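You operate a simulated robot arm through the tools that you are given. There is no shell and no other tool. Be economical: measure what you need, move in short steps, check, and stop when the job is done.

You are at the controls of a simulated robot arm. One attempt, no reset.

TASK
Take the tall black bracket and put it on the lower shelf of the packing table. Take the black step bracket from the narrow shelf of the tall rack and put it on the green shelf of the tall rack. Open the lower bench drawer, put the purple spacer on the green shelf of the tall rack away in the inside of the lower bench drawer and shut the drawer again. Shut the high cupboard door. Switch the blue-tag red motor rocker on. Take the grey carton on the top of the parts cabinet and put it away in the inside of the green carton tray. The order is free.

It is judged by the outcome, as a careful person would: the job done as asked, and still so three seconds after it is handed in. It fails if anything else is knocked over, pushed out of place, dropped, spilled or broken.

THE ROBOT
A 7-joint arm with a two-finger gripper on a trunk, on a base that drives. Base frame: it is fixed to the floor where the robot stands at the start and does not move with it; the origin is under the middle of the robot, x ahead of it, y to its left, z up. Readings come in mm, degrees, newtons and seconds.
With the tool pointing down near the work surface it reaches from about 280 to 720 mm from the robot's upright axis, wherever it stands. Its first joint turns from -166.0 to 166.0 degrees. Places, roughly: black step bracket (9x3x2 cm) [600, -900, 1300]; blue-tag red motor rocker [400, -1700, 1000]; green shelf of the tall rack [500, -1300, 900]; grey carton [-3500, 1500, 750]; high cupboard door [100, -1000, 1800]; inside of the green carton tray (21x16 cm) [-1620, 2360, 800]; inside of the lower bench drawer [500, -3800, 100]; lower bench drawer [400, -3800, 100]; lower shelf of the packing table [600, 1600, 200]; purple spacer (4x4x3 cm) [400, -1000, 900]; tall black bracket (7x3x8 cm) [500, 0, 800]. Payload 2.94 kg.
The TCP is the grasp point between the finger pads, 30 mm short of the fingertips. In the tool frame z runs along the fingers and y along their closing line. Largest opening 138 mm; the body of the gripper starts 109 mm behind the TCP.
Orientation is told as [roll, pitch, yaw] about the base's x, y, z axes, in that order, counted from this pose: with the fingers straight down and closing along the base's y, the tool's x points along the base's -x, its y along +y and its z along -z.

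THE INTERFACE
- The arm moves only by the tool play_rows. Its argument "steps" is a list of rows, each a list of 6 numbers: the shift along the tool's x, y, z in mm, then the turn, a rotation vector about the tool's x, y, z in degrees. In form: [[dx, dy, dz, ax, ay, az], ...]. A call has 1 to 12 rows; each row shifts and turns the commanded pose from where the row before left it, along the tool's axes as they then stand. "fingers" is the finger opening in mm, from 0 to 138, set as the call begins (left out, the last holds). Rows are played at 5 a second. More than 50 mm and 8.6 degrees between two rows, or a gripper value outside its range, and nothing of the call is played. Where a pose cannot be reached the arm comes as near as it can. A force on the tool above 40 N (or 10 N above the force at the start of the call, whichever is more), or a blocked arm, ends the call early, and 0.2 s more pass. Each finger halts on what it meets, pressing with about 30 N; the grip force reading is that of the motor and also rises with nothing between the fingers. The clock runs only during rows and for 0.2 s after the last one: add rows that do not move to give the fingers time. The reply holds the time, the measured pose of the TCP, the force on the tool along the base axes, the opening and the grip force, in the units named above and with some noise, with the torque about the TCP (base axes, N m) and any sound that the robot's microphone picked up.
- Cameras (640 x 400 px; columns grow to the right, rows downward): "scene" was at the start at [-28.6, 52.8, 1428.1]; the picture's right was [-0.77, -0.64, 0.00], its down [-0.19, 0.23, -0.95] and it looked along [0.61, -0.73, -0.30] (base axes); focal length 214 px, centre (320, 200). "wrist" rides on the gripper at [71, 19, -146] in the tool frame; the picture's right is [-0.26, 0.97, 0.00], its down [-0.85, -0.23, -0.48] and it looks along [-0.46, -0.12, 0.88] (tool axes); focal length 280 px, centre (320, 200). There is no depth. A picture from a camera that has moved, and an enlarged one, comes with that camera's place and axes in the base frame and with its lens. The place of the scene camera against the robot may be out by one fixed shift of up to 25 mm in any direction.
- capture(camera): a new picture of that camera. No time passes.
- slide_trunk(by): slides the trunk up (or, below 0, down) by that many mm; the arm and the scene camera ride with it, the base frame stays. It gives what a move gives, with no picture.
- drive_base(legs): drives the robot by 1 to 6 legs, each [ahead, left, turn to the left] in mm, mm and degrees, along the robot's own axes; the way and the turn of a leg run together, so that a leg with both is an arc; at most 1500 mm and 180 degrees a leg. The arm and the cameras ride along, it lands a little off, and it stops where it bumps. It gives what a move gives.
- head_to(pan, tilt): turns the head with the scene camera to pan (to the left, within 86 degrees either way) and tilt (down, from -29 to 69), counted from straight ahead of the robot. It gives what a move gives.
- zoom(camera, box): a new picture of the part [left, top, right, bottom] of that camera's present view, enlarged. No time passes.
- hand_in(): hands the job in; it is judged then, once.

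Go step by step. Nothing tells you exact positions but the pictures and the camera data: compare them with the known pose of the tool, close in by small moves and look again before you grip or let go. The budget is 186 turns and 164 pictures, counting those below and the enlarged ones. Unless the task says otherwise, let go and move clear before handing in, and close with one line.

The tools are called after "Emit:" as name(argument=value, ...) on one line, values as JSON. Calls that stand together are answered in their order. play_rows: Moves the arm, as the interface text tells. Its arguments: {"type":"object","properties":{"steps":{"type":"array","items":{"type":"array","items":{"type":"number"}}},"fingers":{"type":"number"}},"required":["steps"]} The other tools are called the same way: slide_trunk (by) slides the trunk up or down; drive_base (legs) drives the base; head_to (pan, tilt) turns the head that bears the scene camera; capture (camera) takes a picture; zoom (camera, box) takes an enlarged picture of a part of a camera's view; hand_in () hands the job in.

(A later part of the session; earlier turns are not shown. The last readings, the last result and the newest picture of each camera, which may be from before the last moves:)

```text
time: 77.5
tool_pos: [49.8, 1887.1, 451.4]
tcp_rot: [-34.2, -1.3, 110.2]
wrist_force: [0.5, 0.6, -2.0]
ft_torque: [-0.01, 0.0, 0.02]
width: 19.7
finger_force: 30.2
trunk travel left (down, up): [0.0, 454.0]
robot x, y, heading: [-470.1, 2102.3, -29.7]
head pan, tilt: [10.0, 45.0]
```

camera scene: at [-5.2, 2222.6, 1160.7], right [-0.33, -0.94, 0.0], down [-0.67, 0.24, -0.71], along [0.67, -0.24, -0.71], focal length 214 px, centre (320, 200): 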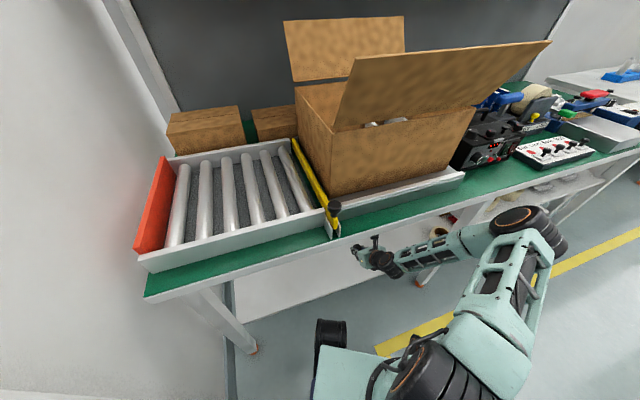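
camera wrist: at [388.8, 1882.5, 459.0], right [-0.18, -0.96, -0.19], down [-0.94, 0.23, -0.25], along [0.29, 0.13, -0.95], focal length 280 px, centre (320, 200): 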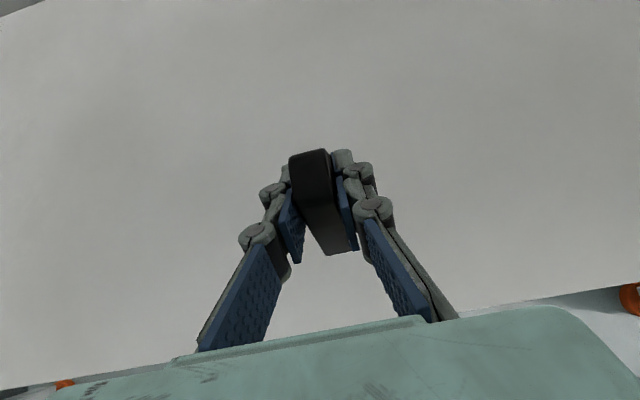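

That wound the wrist further; I unwind the other way instead.

Emit:
play_rows(steps=[[0, 0, 0, 0, 0, -8.5], [0, 0, 0, 0, 0, -8.5], [0, 0, 0, 0, 0, -8.5], [0, 0, 0, 0, 0, -8.5], [0, 0, 0, 0, 0, -8.5], [0, 0, 0, 0, 0, -8.5], [0, 0, 0, 0, 0, -8.5], [0, 0, 0, 0, 0, -8.5], [0, 0, 0, 0, 0, -8.5], [0, 0, 0, 0, 0, -8.5], [0, 0, 0, 0, 0, -8.5], [0, 0, 0, 0, 0, -8.5]])

Emit:
play_rows(steps=[[0, 0, 0, 0, 0, -8.5], [0, 0, 0, 0, 0, -8.5], [0, 0, 0, 0, 0, -8.5], [0, 0, 0, 0, 0, -8.5], [0, 0, 0, 0, 0, -8.5], [0, 0, 0, 0, 0, -8.5], [0, 0, 0, 0, 0, -8.5], [0, 0, 0, 0, 0, -8.5], [0, 0, 0, 0, 0, -8.5], [0, 0, 0, 0, 0, -8.5], [0, 0, 0, 0, 0, -8.5], [0, 0, 0, 0, 0, -8.5]])

Emit:
play_rows(steps=[[0, 0, 0, 0, 0, -8.5], [0, 0, 0, 0, 0, -8.5], [0, 0, 0, 0, 0, -8.5], [0, 0, 0, 0, 0, -8.5], [0, 0, 0, 0, 0, -8.5], [0, 0, 0, 0, 0, -8.5], [0, 0, 0, 0, 0, -8.5], [0, 0, 0, 0, 0, -8.5], [0, 0, 0, 0, 0, 0]])

Emit:
capture(camera="scene")

```text
time: 80.1
tool_pos: [49.8, 1886.4, 451.8]
tcp_rot: [6.7, 33.6, -146.0]
wrist_force: [0.5, -0.6, -2.4]
ft_torque: [0.03, -0.02, -0.03]
width: 19.7
finger_force: 30.1
trunk travel left (down, up): [0.0, 454.0]
robot x, y, heading: [-464.9, 2104.4, -29.6]
head pan, tilt: [10.0, 45.0]
```

```text
time: 82.7
tool_pos: [48.3, 1885.5, 451.8]
tcp_rot: [32.2, -12.2, -49.6]
wrist_force: [0.2, 0.3, -2.4]
ft_torque: [0.04, 0.05, 0.05]
width: 19.5
finger_force: 30.6
trunk travel left (down, up): [0.0, 454.0]
robot x, y, heading: [-469.4, 2106.2, -29.9]
head pan, tilt: [10.0, 45.0]
```

```text
time: 84.7
tool_pos: [48.4, 1886.7, 452.3]
tcp_rot: [-0.1, -34.3, 21.9]
wrist_force: [-0.5, 0.5, -2.1]
ft_torque: [-0.03, -0.01, 0.03]
width: 19.4
finger_force: 29.9
trunk travel left (down, up): [0.0, 454.0]
robot x, y, heading: [-472.5, 2102.5, -29.3]
head pan, tilt: [10.0, 45.0]
```

```text
129 pictures are left
camera scene: at [-404.4, 2222.3, 1160.7], right [-0.34, -0.94, 0.0], down [-0.67, 0.24, -0.71], along [0.67, -0.24, -0.71], focal length 214 px, centre (320, 200)
```

scene: 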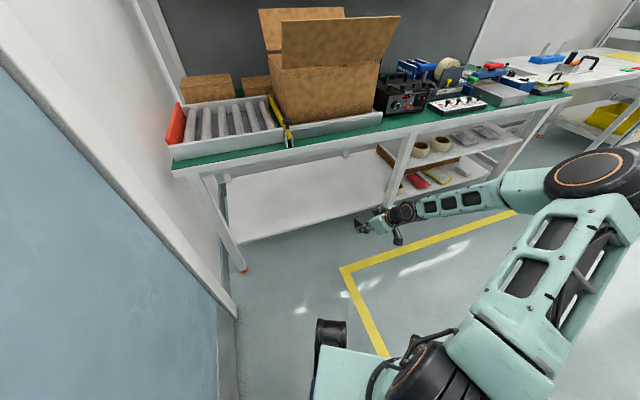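

Natural wrist reached. Test descending here over free floor.

Emit:
play_rows(steps=[[25, 0, 37, 0, 0, 0], [25, 0, 37, 0, 0, 0], [25, 0, 37, 0, 0, 0], [25, 0, 37, 0, 0, 0], [25, 0, 37, 0, 0, 0], [25, 0, 37, 0, 0, 0], [0, 0, 0, 0, 0, 0]])

Emit:
capture(camera="scene")

```text
time: 86.3
tool_pos: [48.4, 1888.2, 271.8]
tcp_rot: [0.0, -34.2, 21.8]
wrist_force: [-0.2, 0.5, -1.9]
ft_torque: [-0.04, 0.02, 0.03]
width: 19.7
finger_force: 30.1
out of reach, approached as far as the arm can: row 5, 6
trunk travel left (down, up): [0.0, 454.0]
robot x, y, heading: [-473.1, 2102.2, -29.5]
head pan, tilt: [10.0, 45.0]
```

```text
128 pictures are left
camera scene: at [-404.4, 2222.3, 1160.7], right [-0.34, -0.94, 0.0], down [-0.67, 0.24, -0.71], along [0.67, -0.24, -0.71], focal length 214 px, centre (320, 200)
```

scene: 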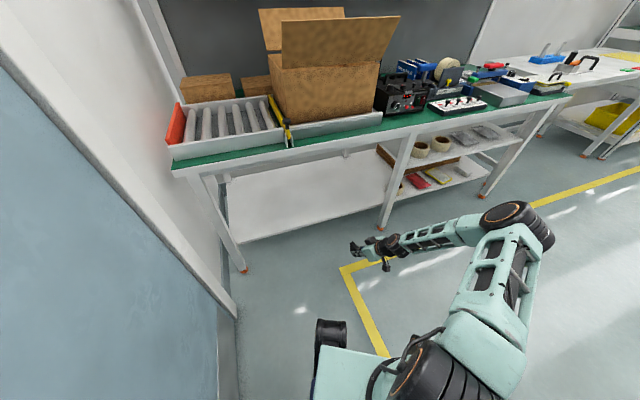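

Same wrist-height limit, because the elbow lies out sideways. I'll raise the arm, swing the tool back to point left and then to vertical, so as to bring the elbow up again.

Emit:
play_rows(steps=[[-27, 0, -40, 0, 0, 0], [-27, 0, -40, 0, 0, 0], [-27, 0, -40, 0, 0, 0], [-27, 0, -40, 0, 0, 0], [-27, 0, -40, 0, 0, 0], [-27, 0, -40, 0, 0, 0], [-27, 0, -40, 0, 0, 0], [-27, 0, -40, 0, 0, 0], [-27, 0, -40, 0, 0, 0], [0, 0, 0, 0, 0, 0]])

Emit:
play_rows(steps=[[0, 0, 0, -4.5, 0, -6.6], [0, 0, 0, -4.5, 0, -6.6], [0, 0, 0, -4.5, 0, -6.6], [0, 0, 0, -4.5, 0, -6.6], [0, 0, 0, -4.5, 0, -6.6], [0, 0, 0, 0, 8, 0], [0, 0, 0, 0, 8, 0], [0, 0, 0, 0, 8, 0], [0, 0, 0, 0, 8, 0], [0, 0, 0, 0, 2.2, 0], [0, 0, 0, 0, 0, 0]])

Emit:
capture(camera="scene")

```text
time: 88.5
tool_pos: [46.8, 1887.5, 706.6]
tcp_rot: [0.0, -34.2, 21.9]
wrist_force: [-0.2, 0.1, -2.5]
ft_torque: [-0.02, 0.01, 0.0]
width: 19.8
finger_force: 29.8
trunk travel left (down, up): [0.0, 454.0]
robot x, y, heading: [-469.1, 2106.6, -29.8]
head pan, tilt: [10.0, 45.0]
```

```text
time: 90.9
tool_pos: [46.9, 1888.1, 704.9]
tcp_rot: [0.0, -0.1, 61.6]
wrist_force: [0.0, -0.3, -2.3]
ft_torque: [0.0, 0.02, -0.01]
width: 19.6
finger_force: 29.8
trunk travel left (down, up): [0.0, 454.0]
robot x, y, heading: [-471.5, 2103.8, -29.9]
head pan, tilt: [10.0, 45.0]
```

```text
127 pictures are left
camera scene: at [-404.4, 2222.3, 1160.7], right [-0.34, -0.94, 0.0], down [-0.67, 0.24, -0.71], along [0.67, -0.24, -0.71], focal length 214 px, centre (320, 200)
```

scene: 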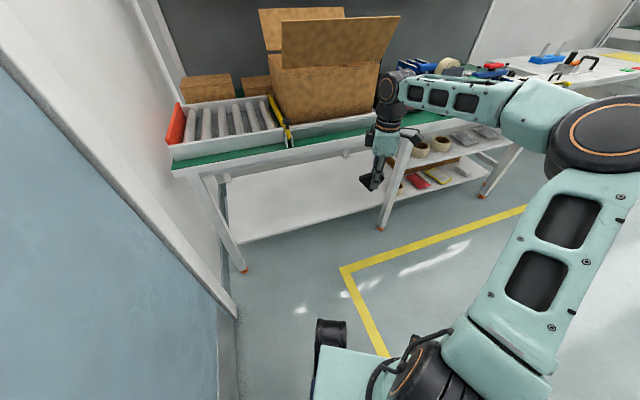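

The elbow is still out to the right. I'll do a loop (tilt right, swing about the vertical to the left, untilt) which should swing the elbow up, after backing off a little for room.

Emit:
drive_base(legs=[[-130, -75, 0]])

Emit:
play_rows(steps=[[0, 0, 0, 0, 7.5, 0], [0, 0, 0, 0, 7.5, 0], [0, 0, 0, 0, 7.5, 0], [0, 0, 0, 0, 7.5, 0], [0, 0, 0, 0, 7.5, 0], [0, 0, 0, 0, 7.5, 0], [0, 0, 0, 5.94, 0, -5.94], [0, 0, 0, 5.94, 0, -5.94], [0, 0, 0, 5.94, 0, -5.94], [0, 0, 0, 5.94, 0, -5.94], [0, 0, 0, 5.94, 0, -5.94], [0, 0, 0, 5.94, 0, -5.94]])

Emit:
play_rows(steps=[[0, 0, 0, 5.94, 0, -5.94], [0, 0, 0, 5.94, 0, -5.94], [0, 0, 0, 5.94, 0, -5.94], [0, 0, 0, 5.94, 0, -5.94], [0, 0, 0, 5.94, 0, -5.94], [0, 0, 0, 5.94, 0, -5.94], [0, 0, 0, 5.94, 0, -5.94], [0, 0, 0, 5.94, 0, -5.94], [0, 0, 0, 5.94, 0, -5.94], [0, 0, 0, 5.94, 0, -5.94], [0, 0, 0, 5.94, 0, -5.94], [0, 0, 0, 5.94, 0, -5.94]])

Emit:
capture(camera="scene")

```text
time: 92.3
tool_pos: [-103.1, 1889.0, 706.2]
tcp_rot: [0.0, -0.1, 61.8]
wrist_force: [-0.6, 0.5, -2.3]
ft_torque: [0.01, 0.04, -0.02]
width: 19.6
finger_force: 30.1
trunk travel left (down, up): [0.0, 454.0]
robot x, y, heading: [-622.2, 2105.4, -29.6]
head pan, tilt: [10.0, 45.0]
```

```text
time: 94.9
tool_pos: [-131.0, 1868.9, 703.7]
tcp_rot: [0.0, 44.9, 112.4]
wrist_force: [-0.2, -0.7, -2.0]
ft_torque: [0.01, 0.03, -0.03]
width: 19.5
finger_force: 30.1
out of reach, approached as far as the arm can: row 5, 6
trunk travel left (down, up): [0.0, 454.0]
robot x, y, heading: [-625.0, 2106.4, -29.4]
head pan, tilt: [10.0, 45.0]
```

```text
time: 97.5
tool_pos: [-123.3, 2010.5, 701.1]
tcp_rot: [0.6, 44.6, -148.5]
wrist_force: [-0.2, 0.8, -3.0]
ft_torque: [0.06, -0.03, -0.02]
width: 19.6
finger_force: 30.2
out of reach, approached as far as the arm can: row 10, 11, 12
trunk travel left (down, up): [0.0, 454.0]
robot x, y, heading: [-617.8, 2103.5, -29.7]
head pan, tilt: [10.0, 45.0]
```

```text
126 pictures are left
camera scene: at [-554.3, 2222.1, 1160.7], right [-0.34, -0.94, 0.0], down [-0.67, 0.24, -0.71], along [0.67, -0.24, -0.71], focal length 214 px, centre (320, 200)
```

scene: 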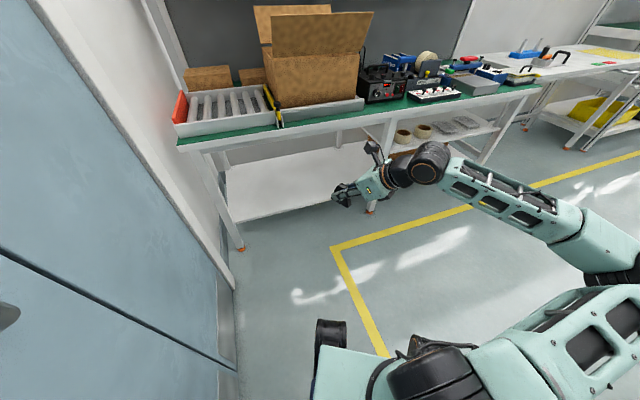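

The elbow went lower. Lateral moves of the TCP leave the elbow behind, so moving the TCP to the robot's right should bring the elbow into the arm's plane; I untilt the tool and translate right.

Emit:
play_rows(steps=[[0, 0, 0, 0, -7.5, 0], [0, 0, 0, 0, -7.5, 0], [0, 0, 0, 0, -7.5, 0], [0, 0, 0, 0, -7.5, 0], [0, 0, 0, 0, -7.5, 0], [0, 0, 0, 0, -7.2, 0], [0, 0, 0, 0, 0, 0]])

Emit:
play_rows(steps=[[-44.6, 6.4, 0, 0, 0, 0], [-44.6, 6.4, 0, 0, 0, 0], [-44.6, 6.4, 0, 0, 0, 0], [-44.6, 6.4, 0, 0, 0, 0], [-44.6, 6.4, 0, 0, 0, 0], [-44.6, 6.4, 0, 0, 0, 0], [-44.6, 6.4, 0, 0, 0, 0], [-44.6, 6.4, 0, 0, 0, 0], [-44.6, 6.4, 0, 0, 0, 0], [-44.6, 6.4, 0, 0, 0, 0], [-44.6, 6.4, 0, 0, 0, 0], [0, 0, 0, 0, 0, 0]])

Emit:
head_to(pan=-40, tilt=45)

Emit:
capture(camera="scene")

```text
time: 99.1
tool_pos: [-123.3, 2012.7, 701.6]
tcp_rot: [0.1, 0.3, -147.0]
wrist_force: [-0.1, -0.5, -1.7]
ft_torque: [-0.01, -0.05, 0.03]
width: 19.6
finger_force: 30.1
out of reach, approached as far as the arm can: row 1
trunk travel left (down, up): [0.0, 454.0]
robot x, y, heading: [-618.4, 2101.6, -29.6]
head pan, tilt: [10.0, 45.0]
```

```text
time: 101.7
tool_pos: [-456.6, 1932.6, 745.6]
tcp_rot: [0.0, 0.2, -147.0]
wrist_force: [0.4, 0.1, -2.2]
ft_torque: [0.02, -0.03, 0.01]
width: 19.4
finger_force: 29.8
out of reach, approached as far as the arm can: row 3, 4, 5, 6, 7, 8, 9, 10, 11
trunk travel left (down, up): [0.0, 454.0]
robot x, y, heading: [-617.3, 2103.3, -29.6]
head pan, tilt: [10.0, 45.0]
```

```text
time: 102.8
tool_pos: [-454.7, 1931.1, 744.8]
tcp_rot: [0.0, 0.2, -147.1]
wrist_force: [-0.7, -0.2, -2.5]
ft_torque: [0.0, -0.03, -0.02]
width: 19.5
finger_force: 30.5
trunk travel left (down, up): [0.0, 454.0]
robot x, y, heading: [-610.9, 2102.7, -29.5]
head pan, tilt: [-40.0, 45.0]
```

```text
125 pictures are left
camera scene: at [-602.6, 2173.3, 1160.7], right [-0.94, -0.35, 0.0], down [-0.25, 0.66, -0.71], along [0.25, -0.66, -0.71], focal length 214 px, centre (320, 200)
```

scene: 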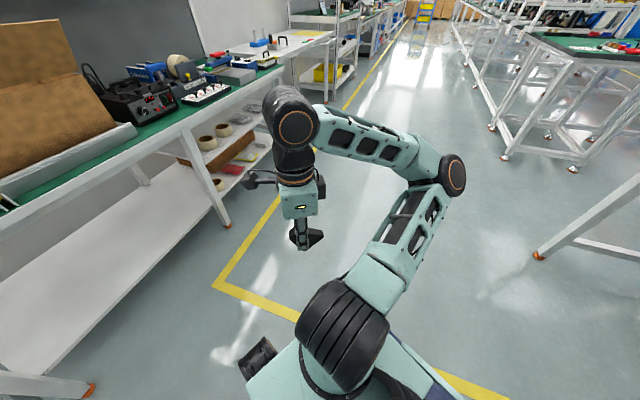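

Here the arm is clearly visible with the elbow to the right. I carry the TCP outward to the right, past the elbow's direction.

Emit:
play_rows(steps=[[0, 40, 0, 0, 0, 0], [-20, 40, 0, 0, 0, 0], [-35, 28, 0, 0, 0, 0], [-35, 28, 0, 0, 0, 0], [-35, 28, 0, 0, 0, 0], [-35, 28, 0, 0, 0, 0], [-35, 28, 0, 0, 0, 0], [-35, 28, 0, 0, 0, 0], [-35, 28, 0, 0, 0, 0], [0, 0, 0, 0, 0, 0]])

Emit:
capture(camera="scene")

```text
time: 105.0
tool_pos: [-412.6, 1919.6, 740.6]
tcp_rot: [0.0, 0.3, -147.1]
wrist_force: [0.8, 0.5, -1.7]
ft_torque: [0.0, -0.03, 0.03]
width: 19.8
finger_force: 29.6
out of reach, approached as far as the arm can: row 1, 2, 3, 4, 5, 6, 7, 8, 9
trunk travel left (down, up): [0.0, 454.0]
robot x, y, heading: [-619.8, 2106.5, -29.2]
head pan, tilt: [-40.0, 45.0]
```

```text
124 pictures are left
camera scene: at [-602.6, 2173.3, 1160.7], right [-0.94, -0.35, 0.0], down [-0.25, 0.66, -0.71], along [0.25, -0.66, -0.71], focal length 214 px, centre (320, 200)
```

scene: 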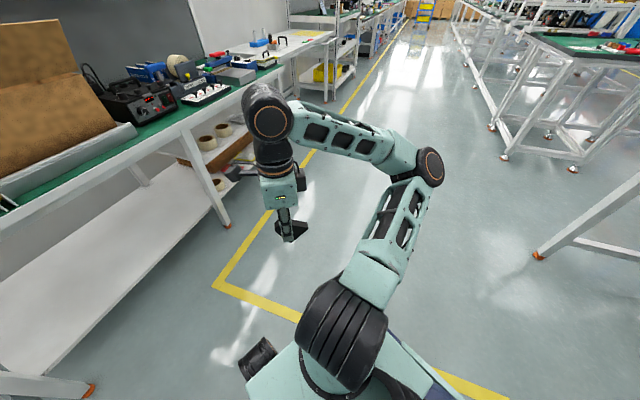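

The arm is at a joint limit, because my loop wound the wrist almost a full turn. I unwind joint 7 by turning about the tool axis.

Emit:
play_rows(steps=[[0, 0, 0, 0, 0, 8.5], [0, 0, 0, 0, 0, 8.5], [0, 0, 0, 0, 0, 8.5], [0, 0, 0, 0, 0, 8.5], [0, 0, 0, 0, 0, 8.5], [0, 0, 0, 0, 0, 8.5], [0, 0, 0, 0, 0, 8.5], [0, 0, 0, 0, 0, 8.5], [0, 0, 0, 0, 0, 8.5], [0, 0, 0, 0, 0, 8.5], [0, 0, 0, 0, 0, 8.5], [0, 0, 0, 0, 0, 8.5]])

Emit:
play_rows(steps=[[0, 0, 0, 0, 0, 8.5], [0, 0, 0, 0, 0, 8.5], [0, 0, 0, 0, 0, 8.5], [0, 0, 0, 0, 0, 8.5], [0, 0, 0, 0, 0, 8.5], [0, 0, 0, 0, 0, 8.5], [0, 0, 0, 0, 0, 8.5], [0, 0, 0, 0, 0, 8.5], [0, 0, 0, 0, 0, 8.5], [0, 0, 0, 0, 0, 8.5], [0, 0, 0, 0, 0, 0]])

Emit:
capture(camera="scene")

```text
time: 107.6
tool_pos: [-410.3, 1919.1, 740.2]
tcp_rot: [-0.3, -0.1, 110.9]
wrist_force: [0.3, -0.1, -1.9]
ft_torque: [-0.02, 0.01, 0.0]
width: 19.8
finger_force: 30.0
trunk travel left (down, up): [0.0, 454.0]
robot x, y, heading: [-622.0, 2103.9, -29.5]
head pan, tilt: [-40.0, 45.0]
```

```text
time: 110.0
tool_pos: [-396.2, 1932.8, 746.5]
tcp_rot: [-0.9, -1.8, 30.5]
wrist_force: [0.3, 0.7, -1.8]
ft_torque: [0.01, 0.01, -0.03]
width: 19.2
finger_force: 29.7
trunk travel left (down, up): [0.0, 454.0]
robot x, y, heading: [-620.4, 2101.5, -29.4]
head pan, tilt: [-40.0, 45.0]
```

```text
123 pictures are left
camera scene: at [-606.4, 2171.1, 1162.2], right [-0.95, -0.3, 0.0], down [-0.21, 0.66, -0.72], along [0.21, -0.69, -0.69], focal length 214 px, centre (320, 200)
```

scene: 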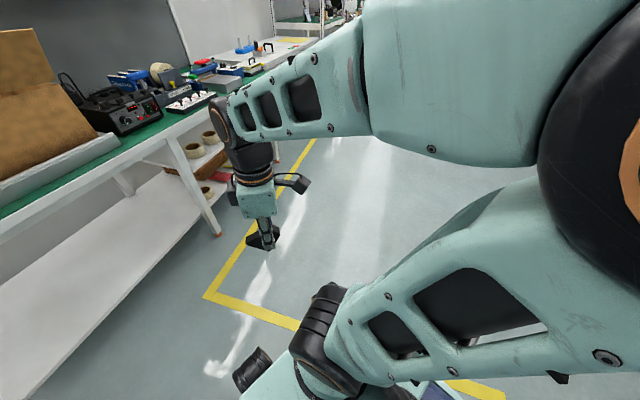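

The elbow has swung up, near the head camera. I move the TCP radially outward to draw the elbow away.

Emit:
play_rows(steps=[[-15, -37, 0, 0, 0, 0], [-15, -37, 0, 0, 0, 0], [-15, -37, 0, 0, 0, 0], [-15, -37, 0, 0, 0, 0], [-15, -37, 0, 0, 0, 0], [0, 0, 0, 0, 0, 0]])

Emit:
head_to(pan=-40, tilt=40)

Emit:
capture(camera="scene")

```text
time: 110.5
tool_pos: [-349.4, 1931.2, 762.9]
tcp_rot: [-3.1, -4.5, 35.7]
wrist_force: [0.3, -0.4, -2.7]
ft_torque: [0.0, 0.02, 0.0]
width: 19.4
finger_force: 30.0
trunk travel left (down, up): [0.0, 454.0]
robot x, y, heading: [-620.8, 2098.9, -29.6]
head pan, tilt: [-40.0, 45.0]
stopped in row 2: the arm was blocked; the commanded pose is now the measured one
```

```text
time: 111.2
tool_pos: [-348.1, 1931.0, 763.0]
tcp_rot: [-3.1, -4.4, 35.8]
wrist_force: [0.3, -0.4, -2.2]
ft_torque: [-0.01, 0.04, 0.04]
width: 19.0
finger_force: 30.1
trunk travel left (down, up): [0.0, 454.0]
robot x, y, heading: [-620.2, 2100.6, -29.8]
head pan, tilt: [-40.0, 40.0]
```

```text
122 pictures are left
camera scene: at [-592.6, 2172.8, 1169.5], right [-0.89, -0.45, 0.0], down [-0.28, 0.56, -0.78], along [0.35, -0.7, -0.63], focal length 214 px, centre (320, 200)
```

scene: 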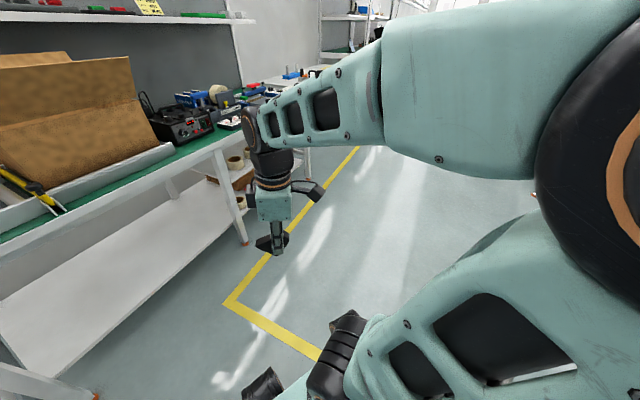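

The elbow is leaning on the head; I turn the head to the left to free it and then continue outward.

Emit:
head_to(pan=60, tilt=30)

Emit:
play_rows(steps=[[-15, -37, 0, 0, 0, 0], [-15, -37, 0, 0, 0, 0], [-15, -37, 0, 0, 0, 0], [-15, -37, 0, 0, 0, 0], [0, 0, 0, 0, 0, 0]])

Emit:
capture(camera="scene")

```text
time: 112.9
tool_pos: [-348.7, 1928.6, 757.7]
tcp_rot: [-2.4, -3.4, 35.4]
wrist_force: [-0.3, 0.4, -1.9]
ft_torque: [-0.02, 0.02, 0.03]
width: 19.5
finger_force: 30.2
trunk travel left (down, up): [0.0, 454.0]
robot x, y, heading: [-621.0, 2101.5, -29.5]
head pan, tilt: [60.0, 30.0]
```

```text
time: 114.1
tool_pos: [-213.6, 1843.3, 769.3]
tcp_rot: [-2.4, -3.8, 35.4]
wrist_force: [-0.9, 0.0, -2.0]
ft_torque: [0.02, 0.04, -0.02]
width: 19.3
finger_force: 30.6
trunk travel left (down, up): [0.0, 454.0]
robot x, y, heading: [-621.7, 2103.7, -29.6]
head pan, tilt: [60.0, 30.0]
```

```text
121 pictures are left
camera scene: at [-552.7, 2295.2, 1183.3], right [0.51, -0.86, 0.0], down [-0.43, -0.25, -0.87], along [0.75, 0.44, -0.5], focal length 214 px, centre (320, 200)
```

scene: 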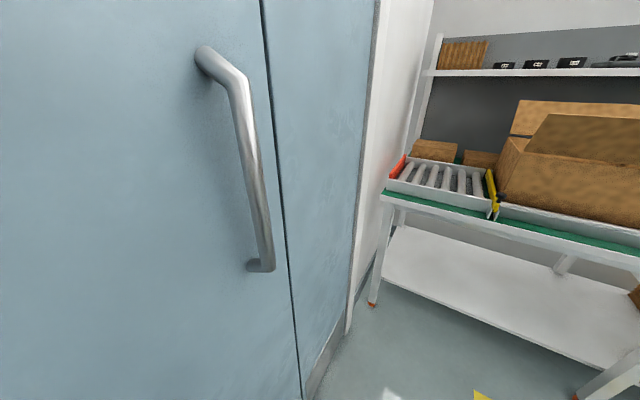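

Free again. I look at the arm posture from the right.

Emit:
head_to(pan=-15, tilt=40)

Emit:
capture(camera="scene")

```text
time: 115.6
tool_pos: [-214.8, 1841.1, 768.0]
tcp_rot: [-2.4, -3.7, 35.4]
wrist_force: [0.4, 0.3, -3.2]
ft_torque: [-0.02, -0.01, 0.02]
width: 19.2
finger_force: 29.7
trunk travel left (down, up): [0.0, 454.0]
robot x, y, heading: [-623.3, 2102.7, -29.5]
head pan, tilt: [-15.0, 40.0]
```

```text
120 pictures are left
camera scene: at [-570.3, 2189.8, 1168.0], right [-0.7, -0.71, 0.0], down [-0.46, 0.45, -0.77], along [0.55, -0.54, -0.64], focal length 214 px, centre (320, 200)
```

scene: 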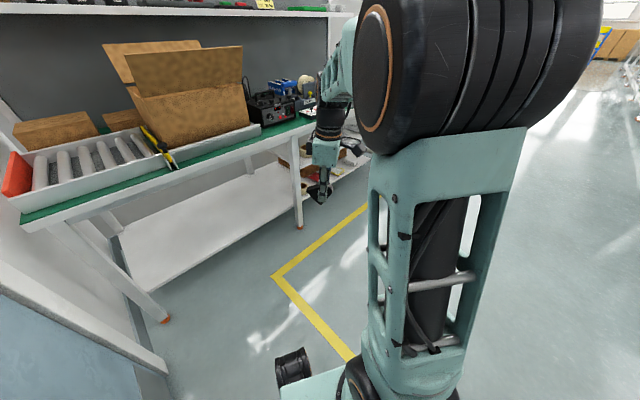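

The elbow is up now. I rotate the tool about its axis toward yaw 180 and check that the posture holds.

Emit:
play_rows(steps=[[0, 0, 0, 0, 0, -8.5], [0, 0, 0, 0, 0, -8.5], [0, 0, 0, 0, 0, -8.5], [0, 0, 0, 0, 0, -8.5], [0, 0, 0, 0, 0, -8.5], [0, 0, 0, 0, 0, -8.5], [0, 0, 0, 0, 0, -8.5], [0, 0, 0, 0, 0, -8.5], [0, 0, 0, 0, 0, -8.5], [0, 0, 0, 0, 0, -8.5], [0, 0, 0, 0, 0, -8.5], [0, 0, 0, 0, 0, 0]])

Emit:
capture(camera="scene")

```text
time: 118.2
tool_pos: [-215.0, 1841.2, 769.2]
tcp_rot: [-3.4, 2.7, 128.9]
wrist_force: [0.4, 0.1, -1.7]
ft_torque: [0.01, 0.02, -0.01]
width: 19.1
finger_force: 29.8
trunk travel left (down, up): [0.0, 454.0]
robot x, y, heading: [-619.6, 2102.7, -29.5]
head pan, tilt: [-15.0, 40.0]
```

```text
119 pictures are left
camera scene: at [-570.3, 2189.8, 1168.0], right [-0.7, -0.71, 0.0], down [-0.46, 0.45, -0.77], along [0.54, -0.54, -0.64], focal length 214 px, centre (320, 200)
```

scene: 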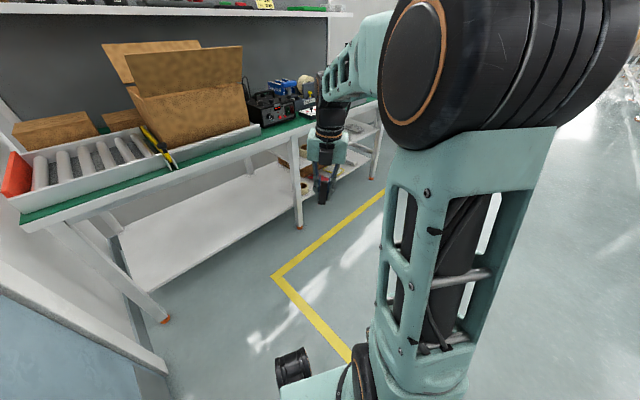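

Posture holds. I complete the yaw to 180 and tilt 45° forward.

Emit:
play_rows(steps=[[0, 0, 0, 0, 0, -8.5], [0, 0, 0, 0, 0, -8.5], [0, 0, 0, 0, 0, -8.5], [0, 0, 0, 0, 0, -8.5], [0, 0, 0, 0, 0, -8.5], [0, 0, 0, 0, 0, -8.5], [0, 0, 0, 0, 7.5, 0], [0, 0, 0, 0, 7.5, 0], [0, 0, 0, 0, 7.5, 0], [0, 0, 0, 0, 7.5, 0], [0, 0, 0, 0, 7.5, 0], [0, 0, 0, 0, 4, 0]])

Emit:
capture(camera="scene")

```text
time: 120.8
tool_pos: [-215.8, 1841.6, 768.9]
tcp_rot: [-0.2, 46.1, 179.6]
wrist_force: [-0.3, 0.0, -2.6]
ft_torque: [0.0, -0.02, -0.01]
width: 19.4
finger_force: 29.8
trunk travel left (down, up): [0.0, 454.0]
robot x, y, heading: [-620.2, 2108.3, -29.5]
head pan, tilt: [-15.0, 40.0]
```

```text
118 pictures are left
camera scene: at [-570.2, 2189.8, 1168.0], right [-0.7, -0.71, 0.0], down [-0.46, 0.45, -0.77], along [0.54, -0.54, -0.64], focal length 214 px, centre (320, 200)
```

scene: 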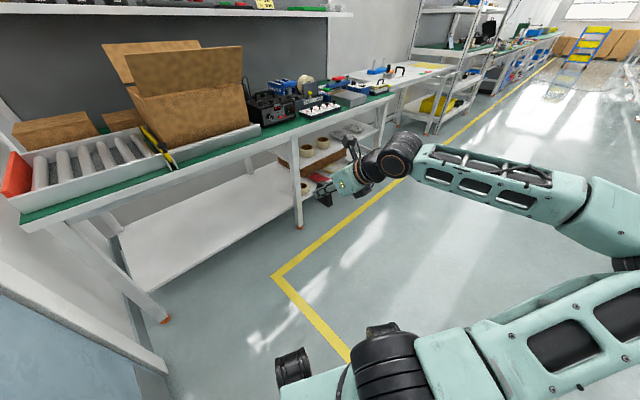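

Now I understand the geometry: with a 45° forward tilt the wrist cannot go low enough, but a vertical tool can. So I'll set the bracket back on the bench and regrasp it with the tool vertical. I raise the trunk and drive to the bench.

Emit:
slide_trunk(by=225)

Emit:
drive_base(legs=[[0, 0, 29.5], [0, -1500, 0], [0, -560, 0]])

Emit:
play_rows(steps=[[0, 0, 0, -5.2, 0, 5.2], [0, 0, 0, -5.2, 0, 5.2], [0, 0, 0, -5.2, 0, 5.2], [0, 0, 0, -5.2, 0, 5.2], [0, 0, 0, 0, 0, 0]])

Emit:
head_to(pan=0, tilt=40)

Emit:
capture(camera="scene")

```text
time: 123.2
tool_pos: [-215.4, 1842.7, 994.4]
tcp_rot: [-0.2, 45.9, 179.7]
wrist_force: [-0.3, 0.7, -2.1]
ft_torque: [0.02, 0.01, -0.02]
width: 19.2
finger_force: 30.2
trunk travel left (down, up): [-225.0, 229.0]
robot x, y, heading: [-621.0, 2103.8, -29.6]
head pan, tilt: [-15.0, 40.0]
```

```text
time: 142.8
tool_pos: [-140.7, 31.6, 994.0]
tcp_rot: [-0.1, 45.9, -150.8]
wrist_force: [0.8, -0.4, -2.5]
ft_torque: [0.01, 0.01, -0.02]
width: 19.4
finger_force: 30.2
trunk travel left (down, up): [-225.0, 229.0]
robot x, y, heading: [-621.0, 56.1, -0.1]
head pan, tilt: [-15.0, 40.0]
```

```text
time: 144.0
tool_pos: [-140.0, 30.5, 994.9]
tcp_rot: [-0.7, 45.8, 179.5]
wrist_force: [-0.1, 0.7, -2.5]
ft_torque: [-0.01, -0.02, -0.04]
width: 19.5
finger_force: 30.0
trunk travel left (down, up): [-225.0, 229.0]
robot x, y, heading: [-620.8, 58.3, -0.2]
head pan, tilt: [-15.0, 40.0]
```

```text
time: 144.8
tool_pos: [-139.2, 31.4, 994.1]
tcp_rot: [-0.8, 45.9, 179.4]
wrist_force: [-0.3, -0.1, -1.0]
ft_torque: [0.0, 0.01, -0.01]
width: 19.5
finger_force: 29.9
trunk travel left (down, up): [-225.0, 229.0]
robot x, y, heading: [-618.1, 57.9, -0.1]
head pan, tilt: [0.0, 40.0]
```

```text
117 pictures are left
camera scene: at [-623.6, 182.4, 1393.0], right [0.0, -1.0, 0.0], down [-0.64, 0.0, -0.77], along [0.77, 0.0, -0.64], focal length 214 px, centre (320, 200)
```

scene: 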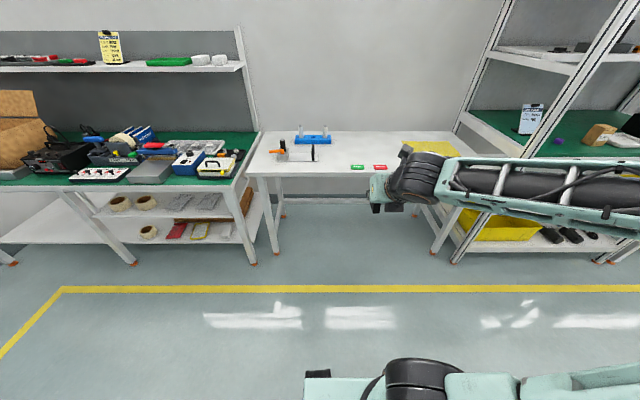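

I drive to the bench and take pictures before setting down.

Emit:
drive_base(legs=[[610, -60, 0]])

Emit:
play_rows(steps=[[0, 0, 0, 0, -0.8, 0], [-25, 0, 25, 0, 0, 0], [-25, 0, 25, 0, 0, 0], [-25, 0, 25, 0, 0, 0], [0, 0, 0, 0, 0, 0]])

Emit:
capture(camera="wrist")

```text
time: 148.2
tool_pos: [469.4, -27.8, 993.9]
tcp_rot: [-0.7, 45.8, 179.7]
wrist_force: [0.1, -0.3, -1.9]
ft_torque: [-0.01, 0.02, 0.03]
width: 19.7
finger_force: 30.0
trunk travel left (down, up): [-225.0, 229.0]
robot x, y, heading: [-11.2, -2.2, 0.2]
head pan, tilt: [0.0, 40.0]
```

```text
time: 149.4
tool_pos: [468.6, -27.1, 888.1]
tcp_rot: [-0.8, 45.0, 179.6]
wrist_force: [-0.3, 0.6, -1.0]
ft_torque: [0.03, -0.01, 0.0]
width: 19.4
finger_force: 29.6
trunk travel left (down, up): [-225.0, 229.0]
robot x, y, heading: [-10.6, -2.7, 0.1]
head pan, tilt: [0.0, 40.0]
```

```text
116 pictures are left
camera wrist: at [416.8, -47.6, 1042.1], right [-0.18, -0.96, -0.19], down [-0.94, 0.23, -0.26], along [0.3, 0.13, -0.95], focal length 280 px, centre (320, 200)
```

wrist: 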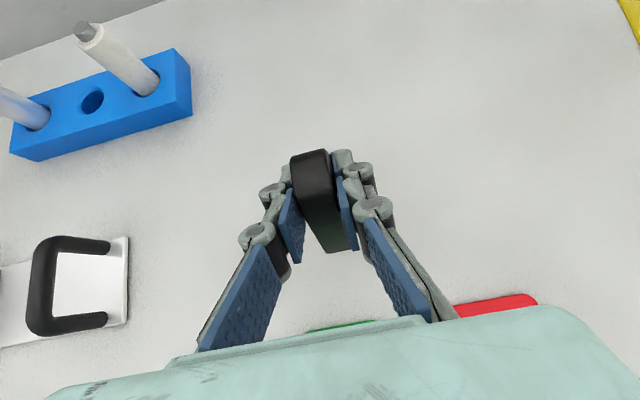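

The spot is clear. I lower to the picked height (≈821).

Emit:
play_rows(steps=[[-22, 0, 22, 0, 0, 0], [-22, 0, 22, 0, 0, 0], [-2, 0, 2, 0, 0, 0], [0, 0, 0, 0, 0, 0]])

Emit:
play_rows(steps=[[-0.7, 0, 0.7, 0, 0, 0], [-0.7, 0, 0.7, 0, 0, 0], [0, 0, 0, 0, 0, 0]])

```text
time: 150.4
tool_pos: [477.9, -26.8, 825.9]
tcp_rot: [-0.8, 44.9, 179.6]
wrist_force: [0.5, 0.8, -2.4]
ft_torque: [-0.02, 0.04, 0.04]
width: 19.5
finger_force: 29.6
out of reach, approached as far as the arm can: row 1, 2
trunk travel left (down, up): [-225.0, 229.0]
robot x, y, heading: [-8.3, -2.3, 0.1]
head pan, tilt: [0.0, 40.0]
```

```text
time: 151.2
tool_pos: [477.6, -27.1, 823.9]
tcp_rot: [-0.8, 44.9, 179.7]
wrist_force: [-1.5, 0.7, 8.4]
ft_torque: [-0.05, 0.34, -0.05]
width: 19.3
finger_force: 30.1
trunk travel left (down, up): [-225.0, 229.0]
robot x, y, heading: [-11.9, -1.2, -0.0]
head pan, tilt: [0.0, 40.0]
```

Contact. I open and back out along the tool axis.

Emit:
play_rows(steps=[[0, 0, 0, 0, 0, 0], [0, 0, 0, 0, 0, 0], [0, 0, 0, 0, 0, 0], [0, 0, -30, 0, 0, 0], [0, 0, -40, 0, 0, 0], [0, 0, -40, 0, 0, 0], [0, 0, 0, 0, 0, 0]], fingers=70)

Emit:
capture(camera="wrist")

```text
time: 152.8
tool_pos: [455.4, -35.1, 916.2]
tcp_rot: [-0.8, 44.9, 179.8]
wrist_force: [1.2, 0.2, -0.3]
ft_torque: [-0.02, -0.03, -0.02]
width: 70.0
finger_force: 0.1
out of reach, approached as far as the arm can: row 4, 5, 6
trunk travel left (down, up): [-225.0, 229.0]
robot x, y, heading: [-10.7, -0.7, 0.2]
head pan, tilt: [0.0, 40.0]
```

```text
115 pictures are left
camera wrist: at [403.7, -56.0, 1069.7], right [-0.18, -0.96, -0.19], down [-0.94, 0.23, -0.26], along [0.29, 0.13, -0.95], focal length 280 px, centre (320, 200)
```

wrist: 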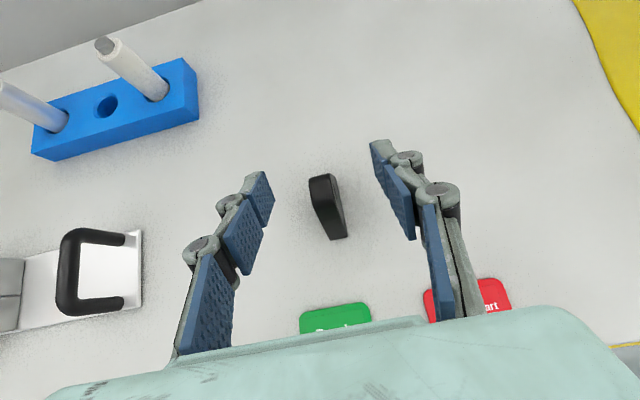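

The bracket stands at (478,-27), thickness along y. Now I untilt the tool and unwind it to its natural yaw 0, with the head turned aside.

Emit:
head_to(pan=50, tilt=35)

Emit:
play_rows(steps=[[28, 0, -28, 0, 0, 0], [28, 0, -28, 0, 0, 0], [14, 0, -14, 0, 0, 0], [0, 0, 0, 0, -7.5, 0], [0, 0, 0, 0, -7.5, 0], [0, 0, 0, 0, -7.5, 0], [0, 0, 0, 0, -7.5, 0], [0, 0, 0, 0, -7.5, 0], [0, 0, 0, 0, -7.5, 0], [0, 0, 0, 0, 0, 0]])

Emit:
play_rows(steps=[[0, 0, 0, 0, 0, 8.5], [0, 0, 0, 0, 0, 8.5], [0, 0, 0, 0, 0, 8.5], [0, 0, 0, 0, 0, 8.5], [0, 0, 0, 0, 0, 8.5], [0, 0, 0, 0, 0, 8.5], [0, 0, 0, 0, 0, 8.5], [0, 0, 0, 0, 0, 8.5], [0, 0, 0, 0, 0, 8.5], [0, 0, 0, 0, 0, 8.5], [0, 0, 0, 0, 0, 8.5], [0, 0, 0, 0, 0, 0]])

Emit:
play_rows(steps=[[0, 0, 0, 0, 0, 8.5], [0, 0, 0, 0, 0, 8.5], [0, 0, 0, 0, 0, 8.5], [0, 0, 0, 0, 0, 8.5], [0, 0, 0, 0, 0, 8.5], [0, 0, 0, 0, 0, 8.5], [0, 0, 0, 0, 0, 8.5], [0, 0, 0, 0, 0, 8.5], [0, 0, 0, 0, 0, 8.5], [0, 0, 0, 0, 0, 8.5], [0, 0, 0, 0, 0, 0], [0, 0, 0, 0, 0, 0]])

Emit:
capture(camera="wrist")

```text
time: 154.0
tool_pos: [455.7, -36.0, 915.6]
tcp_rot: [-0.8, 44.9, 179.6]
wrist_force: [0.1, -0.1, 0.4]
ft_torque: [-0.01, -0.01, 0.0]
width: 70.1
finger_force: 0.1
trunk travel left (down, up): [-225.0, 229.0]
robot x, y, heading: [-13.6, -0.4, 0.1]
head pan, tilt: [50.0, 35.0]
```

```text
time: 156.2
tool_pos: [454.9, -36.4, 1014.7]
tcp_rot: [-0.6, 0.0, -180.0]
wrist_force: [0.8, -0.7, -0.4]
ft_torque: [-0.01, 0.04, -0.02]
width: 70.1
finger_force: 0.1
out of reach, approached as far as the arm can: row 1
trunk travel left (down, up): [-225.0, 229.0]
robot x, y, heading: [-14.5, -0.2, 0.0]
head pan, tilt: [50.0, 35.0]
```

```text
time: 158.8
tool_pos: [455.9, -36.6, 1013.9]
tcp_rot: [0.1, -0.5, 86.5]
wrist_force: [0.4, -0.2, 0.6]
ft_torque: [0.02, 0.02, 0.0]
width: 69.6
finger_force: 0.0
trunk travel left (down, up): [-225.0, 229.0]
robot x, y, heading: [-12.4, 1.4, -0.2]
head pan, tilt: [50.0, 35.0]
```

```text
time: 161.4
tool_pos: [455.3, -36.0, 1015.0]
tcp_rot: [0.4, 0.0, 1.4]
wrist_force: [0.3, -0.1, 0.1]
ft_torque: [0.01, -0.02, -0.01]
width: 70.2
finger_force: 0.1
trunk travel left (down, up): [-225.0, 229.0]
robot x, y, heading: [-11.4, -1.4, 0.1]
head pan, tilt: [50.0, 35.0]
```

```text
114 pictures are left
camera wrist: at [384.5, -20.4, 1161.1], right [0.24, 0.97, 0.01], down [0.85, -0.21, 0.47], along [0.46, -0.1, -0.88], focal length 280 px, centre (320, 200)
```

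wrist: 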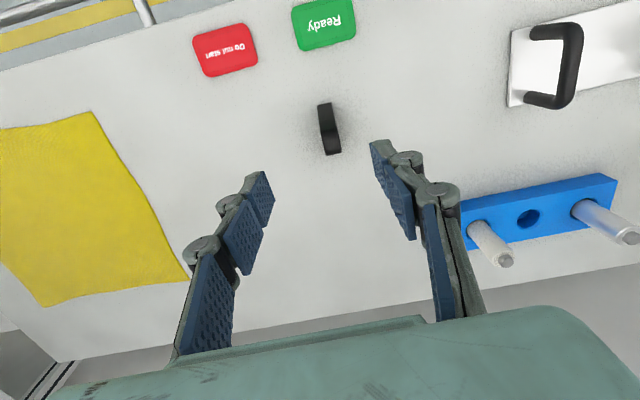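

Wrist is natural now. I move over the bracket and descend vertically.

Emit:
play_rows(steps=[[-21, 9, 0, 0, 0, 1.4], [0, 0, 45, 0, 0, 0], [0, 0, 45, 0, 0, 0], [0, 0, 0, 0, 0, 0]])

Emit:
capture(camera="wrist")

```text
time: 162.4
tool_pos: [476.5, -26.3, 924.0]
tcp_rot: [0.5, 0.2, 0.2]
wrist_force: [-0.1, -0.7, -0.4]
ft_torque: [0.01, -0.02, -0.01]
width: 70.1
finger_force: 0.0
trunk travel left (down, up): [-225.0, 229.0]
robot x, y, heading: [-13.1, -4.1, -0.0]
head pan, tilt: [50.0, 35.0]
```

```text
113 pictures are left
camera wrist: at [405.9, -8.7, 1071.0], right [0.26, 0.97, 0.01], down [0.85, -0.23, 0.47], along [0.46, -0.12, -0.88], focal length 280 px, centre (320, 200)
```

wrist: 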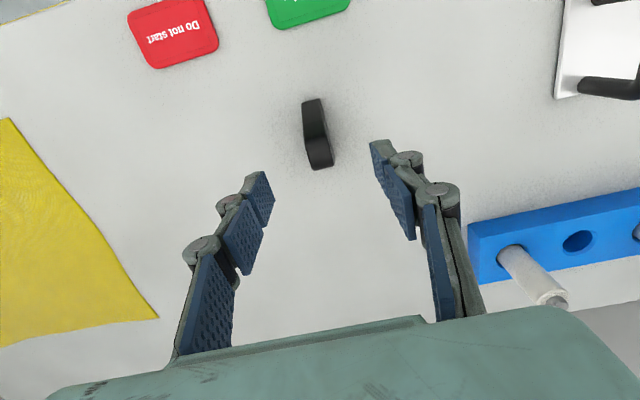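

Aligned. Descend to 834, grip and lift.

Emit:
play_rows(steps=[[2, -1, 45, 0, 0, 0], [0, 0, 44, 0, 0, 0], [0, 0, 0, 0, 0, 0]])

Emit:
play_rows(steps=[[0, 0, 0, 0, 0, 0], [0, 0, 0, 0, 0, 0], [0, 0, 0, 0, 0, 0], [0, 0, 0, 0, 0, 0], [0, 0, -20, 0, 0, 0], [0, 0, -45, 0, 0, 0], [0, 0, -45, 0, 0, 0], [0, 0, 0, 0, 0, 0]], fingers=0)

Emit:
capture(camera="wrist")

Emit:
head_to(pan=0, tilt=35)

Emit:
capture(camera="scene")

```text
time: 163.2
tool_pos: [474.4, -25.9, 834.3]
tcp_rot: [0.5, -0.1, 0.1]
wrist_force: [-0.4, 0.7, -0.1]
ft_torque: [-0.03, -0.01, -0.04]
width: 69.9
finger_force: 0.1
trunk travel left (down, up): [-225.0, 229.0]
robot x, y, heading: [-10.9, -4.7, 0.1]
head pan, tilt: [50.0, 35.0]
```

```text
time: 165.0
tool_pos: [475.3, -25.9, 945.6]
tcp_rot: [0.6, 0.0, 0.2]
wrist_force: [-1.0, -0.1, -2.0]
ft_torque: [-0.01, 0.01, -0.02]
width: 19.4
finger_force: 29.8
trunk travel left (down, up): [-225.0, 229.0]
robot x, y, heading: [-13.1, -0.1, 0.0]
head pan, tilt: [50.0, 35.0]
```

```text
112 pictures are left
camera wrist: at [404.4, -9.3, 1092.4], right [0.26, 0.97, 0.01], down [0.85, -0.23, 0.47], along [0.46, -0.11, -0.88], focal length 280 px, centre (320, 200)
```

wrist: 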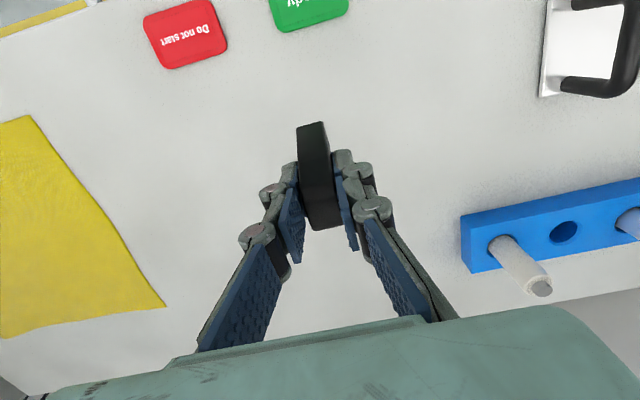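

```text
time: 166.2
tool_pos: [474.6, -27.0, 944.7]
tcp_rot: [0.6, 0.0, 0.1]
wrist_force: [0.9, 0.2, -1.4]
ft_torque: [-0.03, 0.0, 0.01]
width: 19.6
finger_force: 30.2
trunk travel left (down, up): [-225.0, 229.0]
robot x, y, heading: [-10.9, -4.5, 0.0]
head pan, tilt: [0.0, 35.0]
```

```text
111 pictures are left
camera scene: at [-12.1, 122.3, 1400.5], right [0.0, -1.0, 0.0], down [-0.57, 0.0, -0.82], along [0.82, 0.0, -0.57], focal length 214 px, centre (320, 200)
```

scene: 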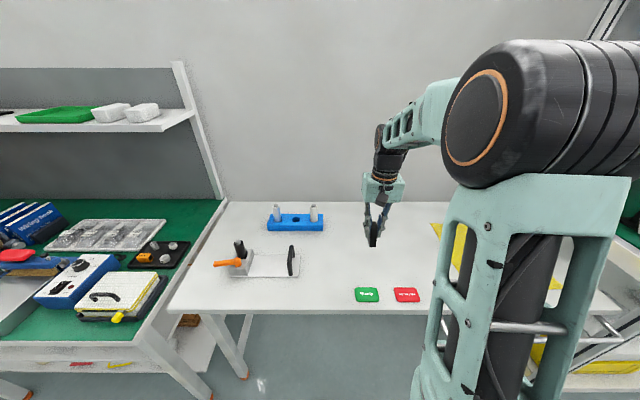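

Elbow up and the bracket gripped vertically with its base 55 mm below the TCP. I drive to the packing table and lower the arm in front of it.

Emit:
drive_base(legs=[[-450, 0, 0], [0, 1500, 0], [0, 380, 0]])

Emit:
slide_trunk(by=-225)

Emit:
play_rows(steps=[[-10, 0, 40, 0, 0, 0], [-10, 0, 40, 0, 0, 0], [-10, 0, 40, 0, 0, 0], [-10, 0, 40, 0, 0, 0], [-10, 0, 40, 0, 0, 0], [-10, 0, 40, 0, 0, 0], [-10, 0, 40, 0, 0, 0], [-10, 0, 40, 0, 0, 0], [-10, 0, 40, 0, 0, 0], [-10, 0, 40, 0, 0, 0], [0, 0, 0, 0, 0, 0]])

Emit:
capture(camera="scene")

Emit:
capture(camera="wrist")

```text
time: 185.4
tool_pos: [31.4, 1871.4, 944.9]
tcp_rot: [0.5, 0.0, -0.1]
wrist_force: [0.8, -0.5, -1.6]
ft_torque: [-0.02, 0.01, 0.03]
width: 19.6
finger_force: 30.2
trunk travel left (down, up): [-225.0, 229.0]
robot x, y, heading: [-456.5, 1903.1, -0.1]
head pan, tilt: [0.0, 35.0]
```

```text
time: 187.8
tool_pos: [31.4, 1870.2, 720.5]
tcp_rot: [0.6, -0.1, -0.2]
wrist_force: [0.0, 0.0, -1.6]
ft_torque: [-0.03, -0.01, 0.02]
width: 19.8
finger_force: 30.0
trunk travel left (down, up): [0.0, 454.0]
robot x, y, heading: [-453.6, 1895.5, -0.1]
head pan, tilt: [0.0, 35.0]
```

```text
time: 190.2
tool_pos: [131.0, 1874.7, 318.4]
tcp_rot: [0.5, 0.0, -0.1]
wrist_force: [-0.3, 0.2, -2.3]
ft_torque: [-0.02, 0.04, -0.05]
width: 19.5
finger_force: 30.2
trunk travel left (down, up): [0.0, 454.0]
robot x, y, heading: [-455.4, 1898.3, -0.3]
head pan, tilt: [0.0, 35.0]
```

```text
110 pictures are left
camera scene: at [-454.8, 2022.6, 1175.5], right [0.0, -1.0, 0.0], down [-0.57, 0.0, -0.82], along [0.82, 0.0, -0.57], focal length 214 px, centre (320, 200)
```

scene: 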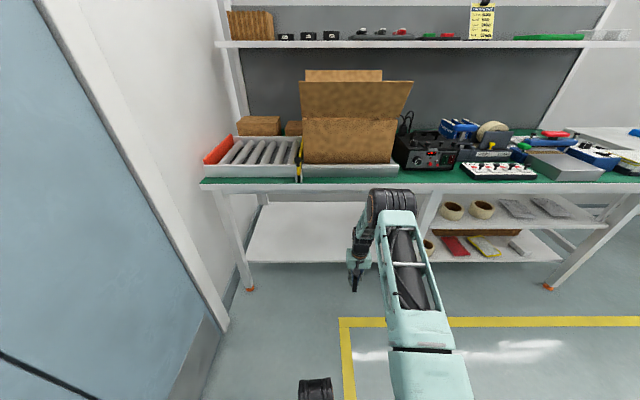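

```text
109 pictures are left
camera wrist: at [61.1, 1893.5, 465.8], right [0.26, 0.96, 0.01], down [0.85, -0.24, 0.47], along [0.46, -0.12, -0.88], focal length 280 px, centre (320, 200)
```

wrist: 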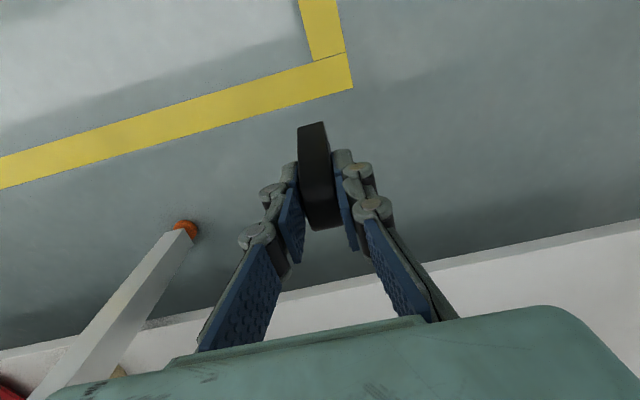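

Good in-plane posture. I lower and extend a bit more here, so the elbow stays back from the table, and check.

Emit:
play_rows(steps=[[-20, 0, 20, 0, 0, 0], [-20, 0, 20, 0, 0, 0], [0, 0, 12, 0, 0, 0], [0, 0, 0, 0, 0, 0]])

Emit:
capture(camera="scene")

```text
time: 191.2
tool_pos: [171.6, 1874.4, 267.8]
tcp_rot: [0.6, 0.0, -0.1]
wrist_force: [-0.2, 0.0, -2.8]
ft_torque: [-0.01, 0.04, 0.01]
width: 19.3
finger_force: 30.4
trunk travel left (down, up): [0.0, 454.0]
robot x, y, heading: [-454.7, 1897.2, -0.4]
head pan, tilt: [0.0, 35.0]
```

```text
108 pictures are left
camera scene: at [-454.8, 2022.6, 1175.5], right [0.0, -1.0, 0.0], down [-0.57, 0.0, -0.82], along [0.82, 0.0, -0.57], focal length 214 px, centre (320, 200)
```

scene: 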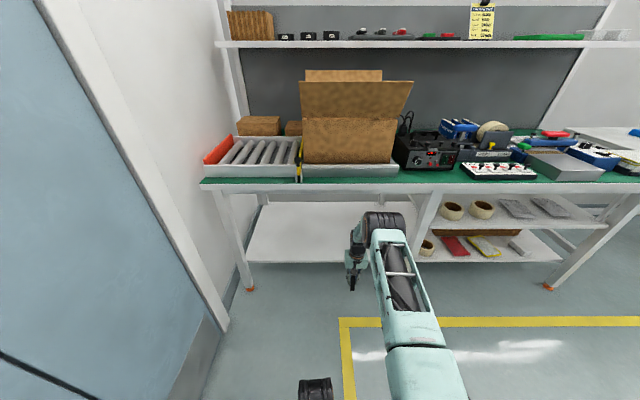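

The elbow should stay clear of the table front. I drive forward 235 mm with the bracket base about 35 mm over the shelf.

Emit:
drive_base(legs=[[150, 0, 0]])

Emit:
capture(camera="scene")

Emit:
capture(camera="wrist")

```text
time: 192.6
tool_pos: [320.5, 1875.2, 267.8]
tcp_rot: [0.5, 0.0, -0.1]
wrist_force: [-0.2, 0.4, -2.6]
ft_torque: [-0.02, 0.0, 0.01]
width: 19.4
finger_force: 30.2
trunk travel left (down, up): [0.0, 454.0]
robot x, y, heading: [-305.8, 1897.9, -0.3]
head pan, tilt: [0.0, 35.0]
```

```text
107 pictures are left
camera scene: at [-305.2, 2022.0, 1175.5], right [0.0, -1.0, 0.0], down [-0.57, 0.0, -0.82], along [0.82, 0.0, -0.57], focal length 214 px, centre (320, 200)
```

scene: 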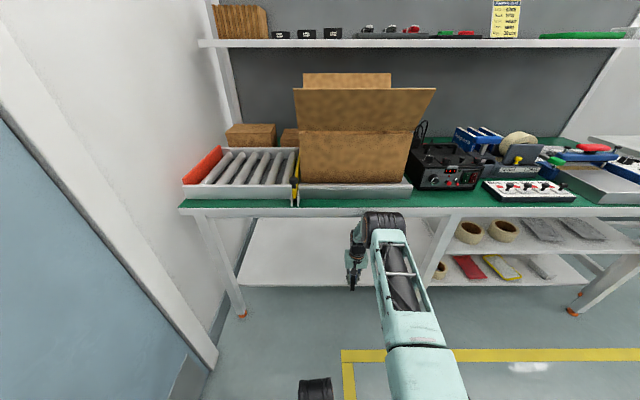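

```text
106 pictures are left
camera wrist: at [250.3, 1892.3, 414.5], right [0.26, 0.96, 0.01], down [0.85, -0.24, 0.47], along [0.46, -0.12, -0.88], focal length 280 px, centre (320, 200)
```

wrist: 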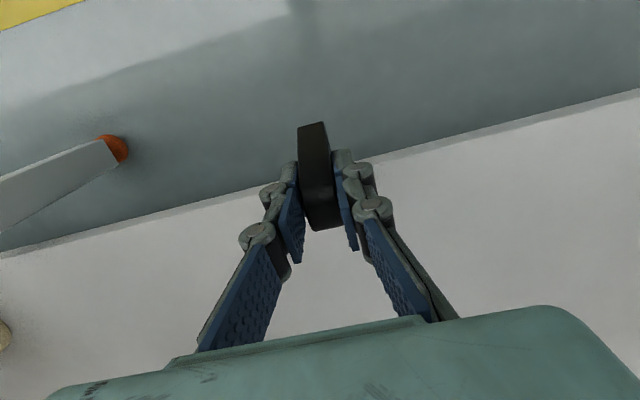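

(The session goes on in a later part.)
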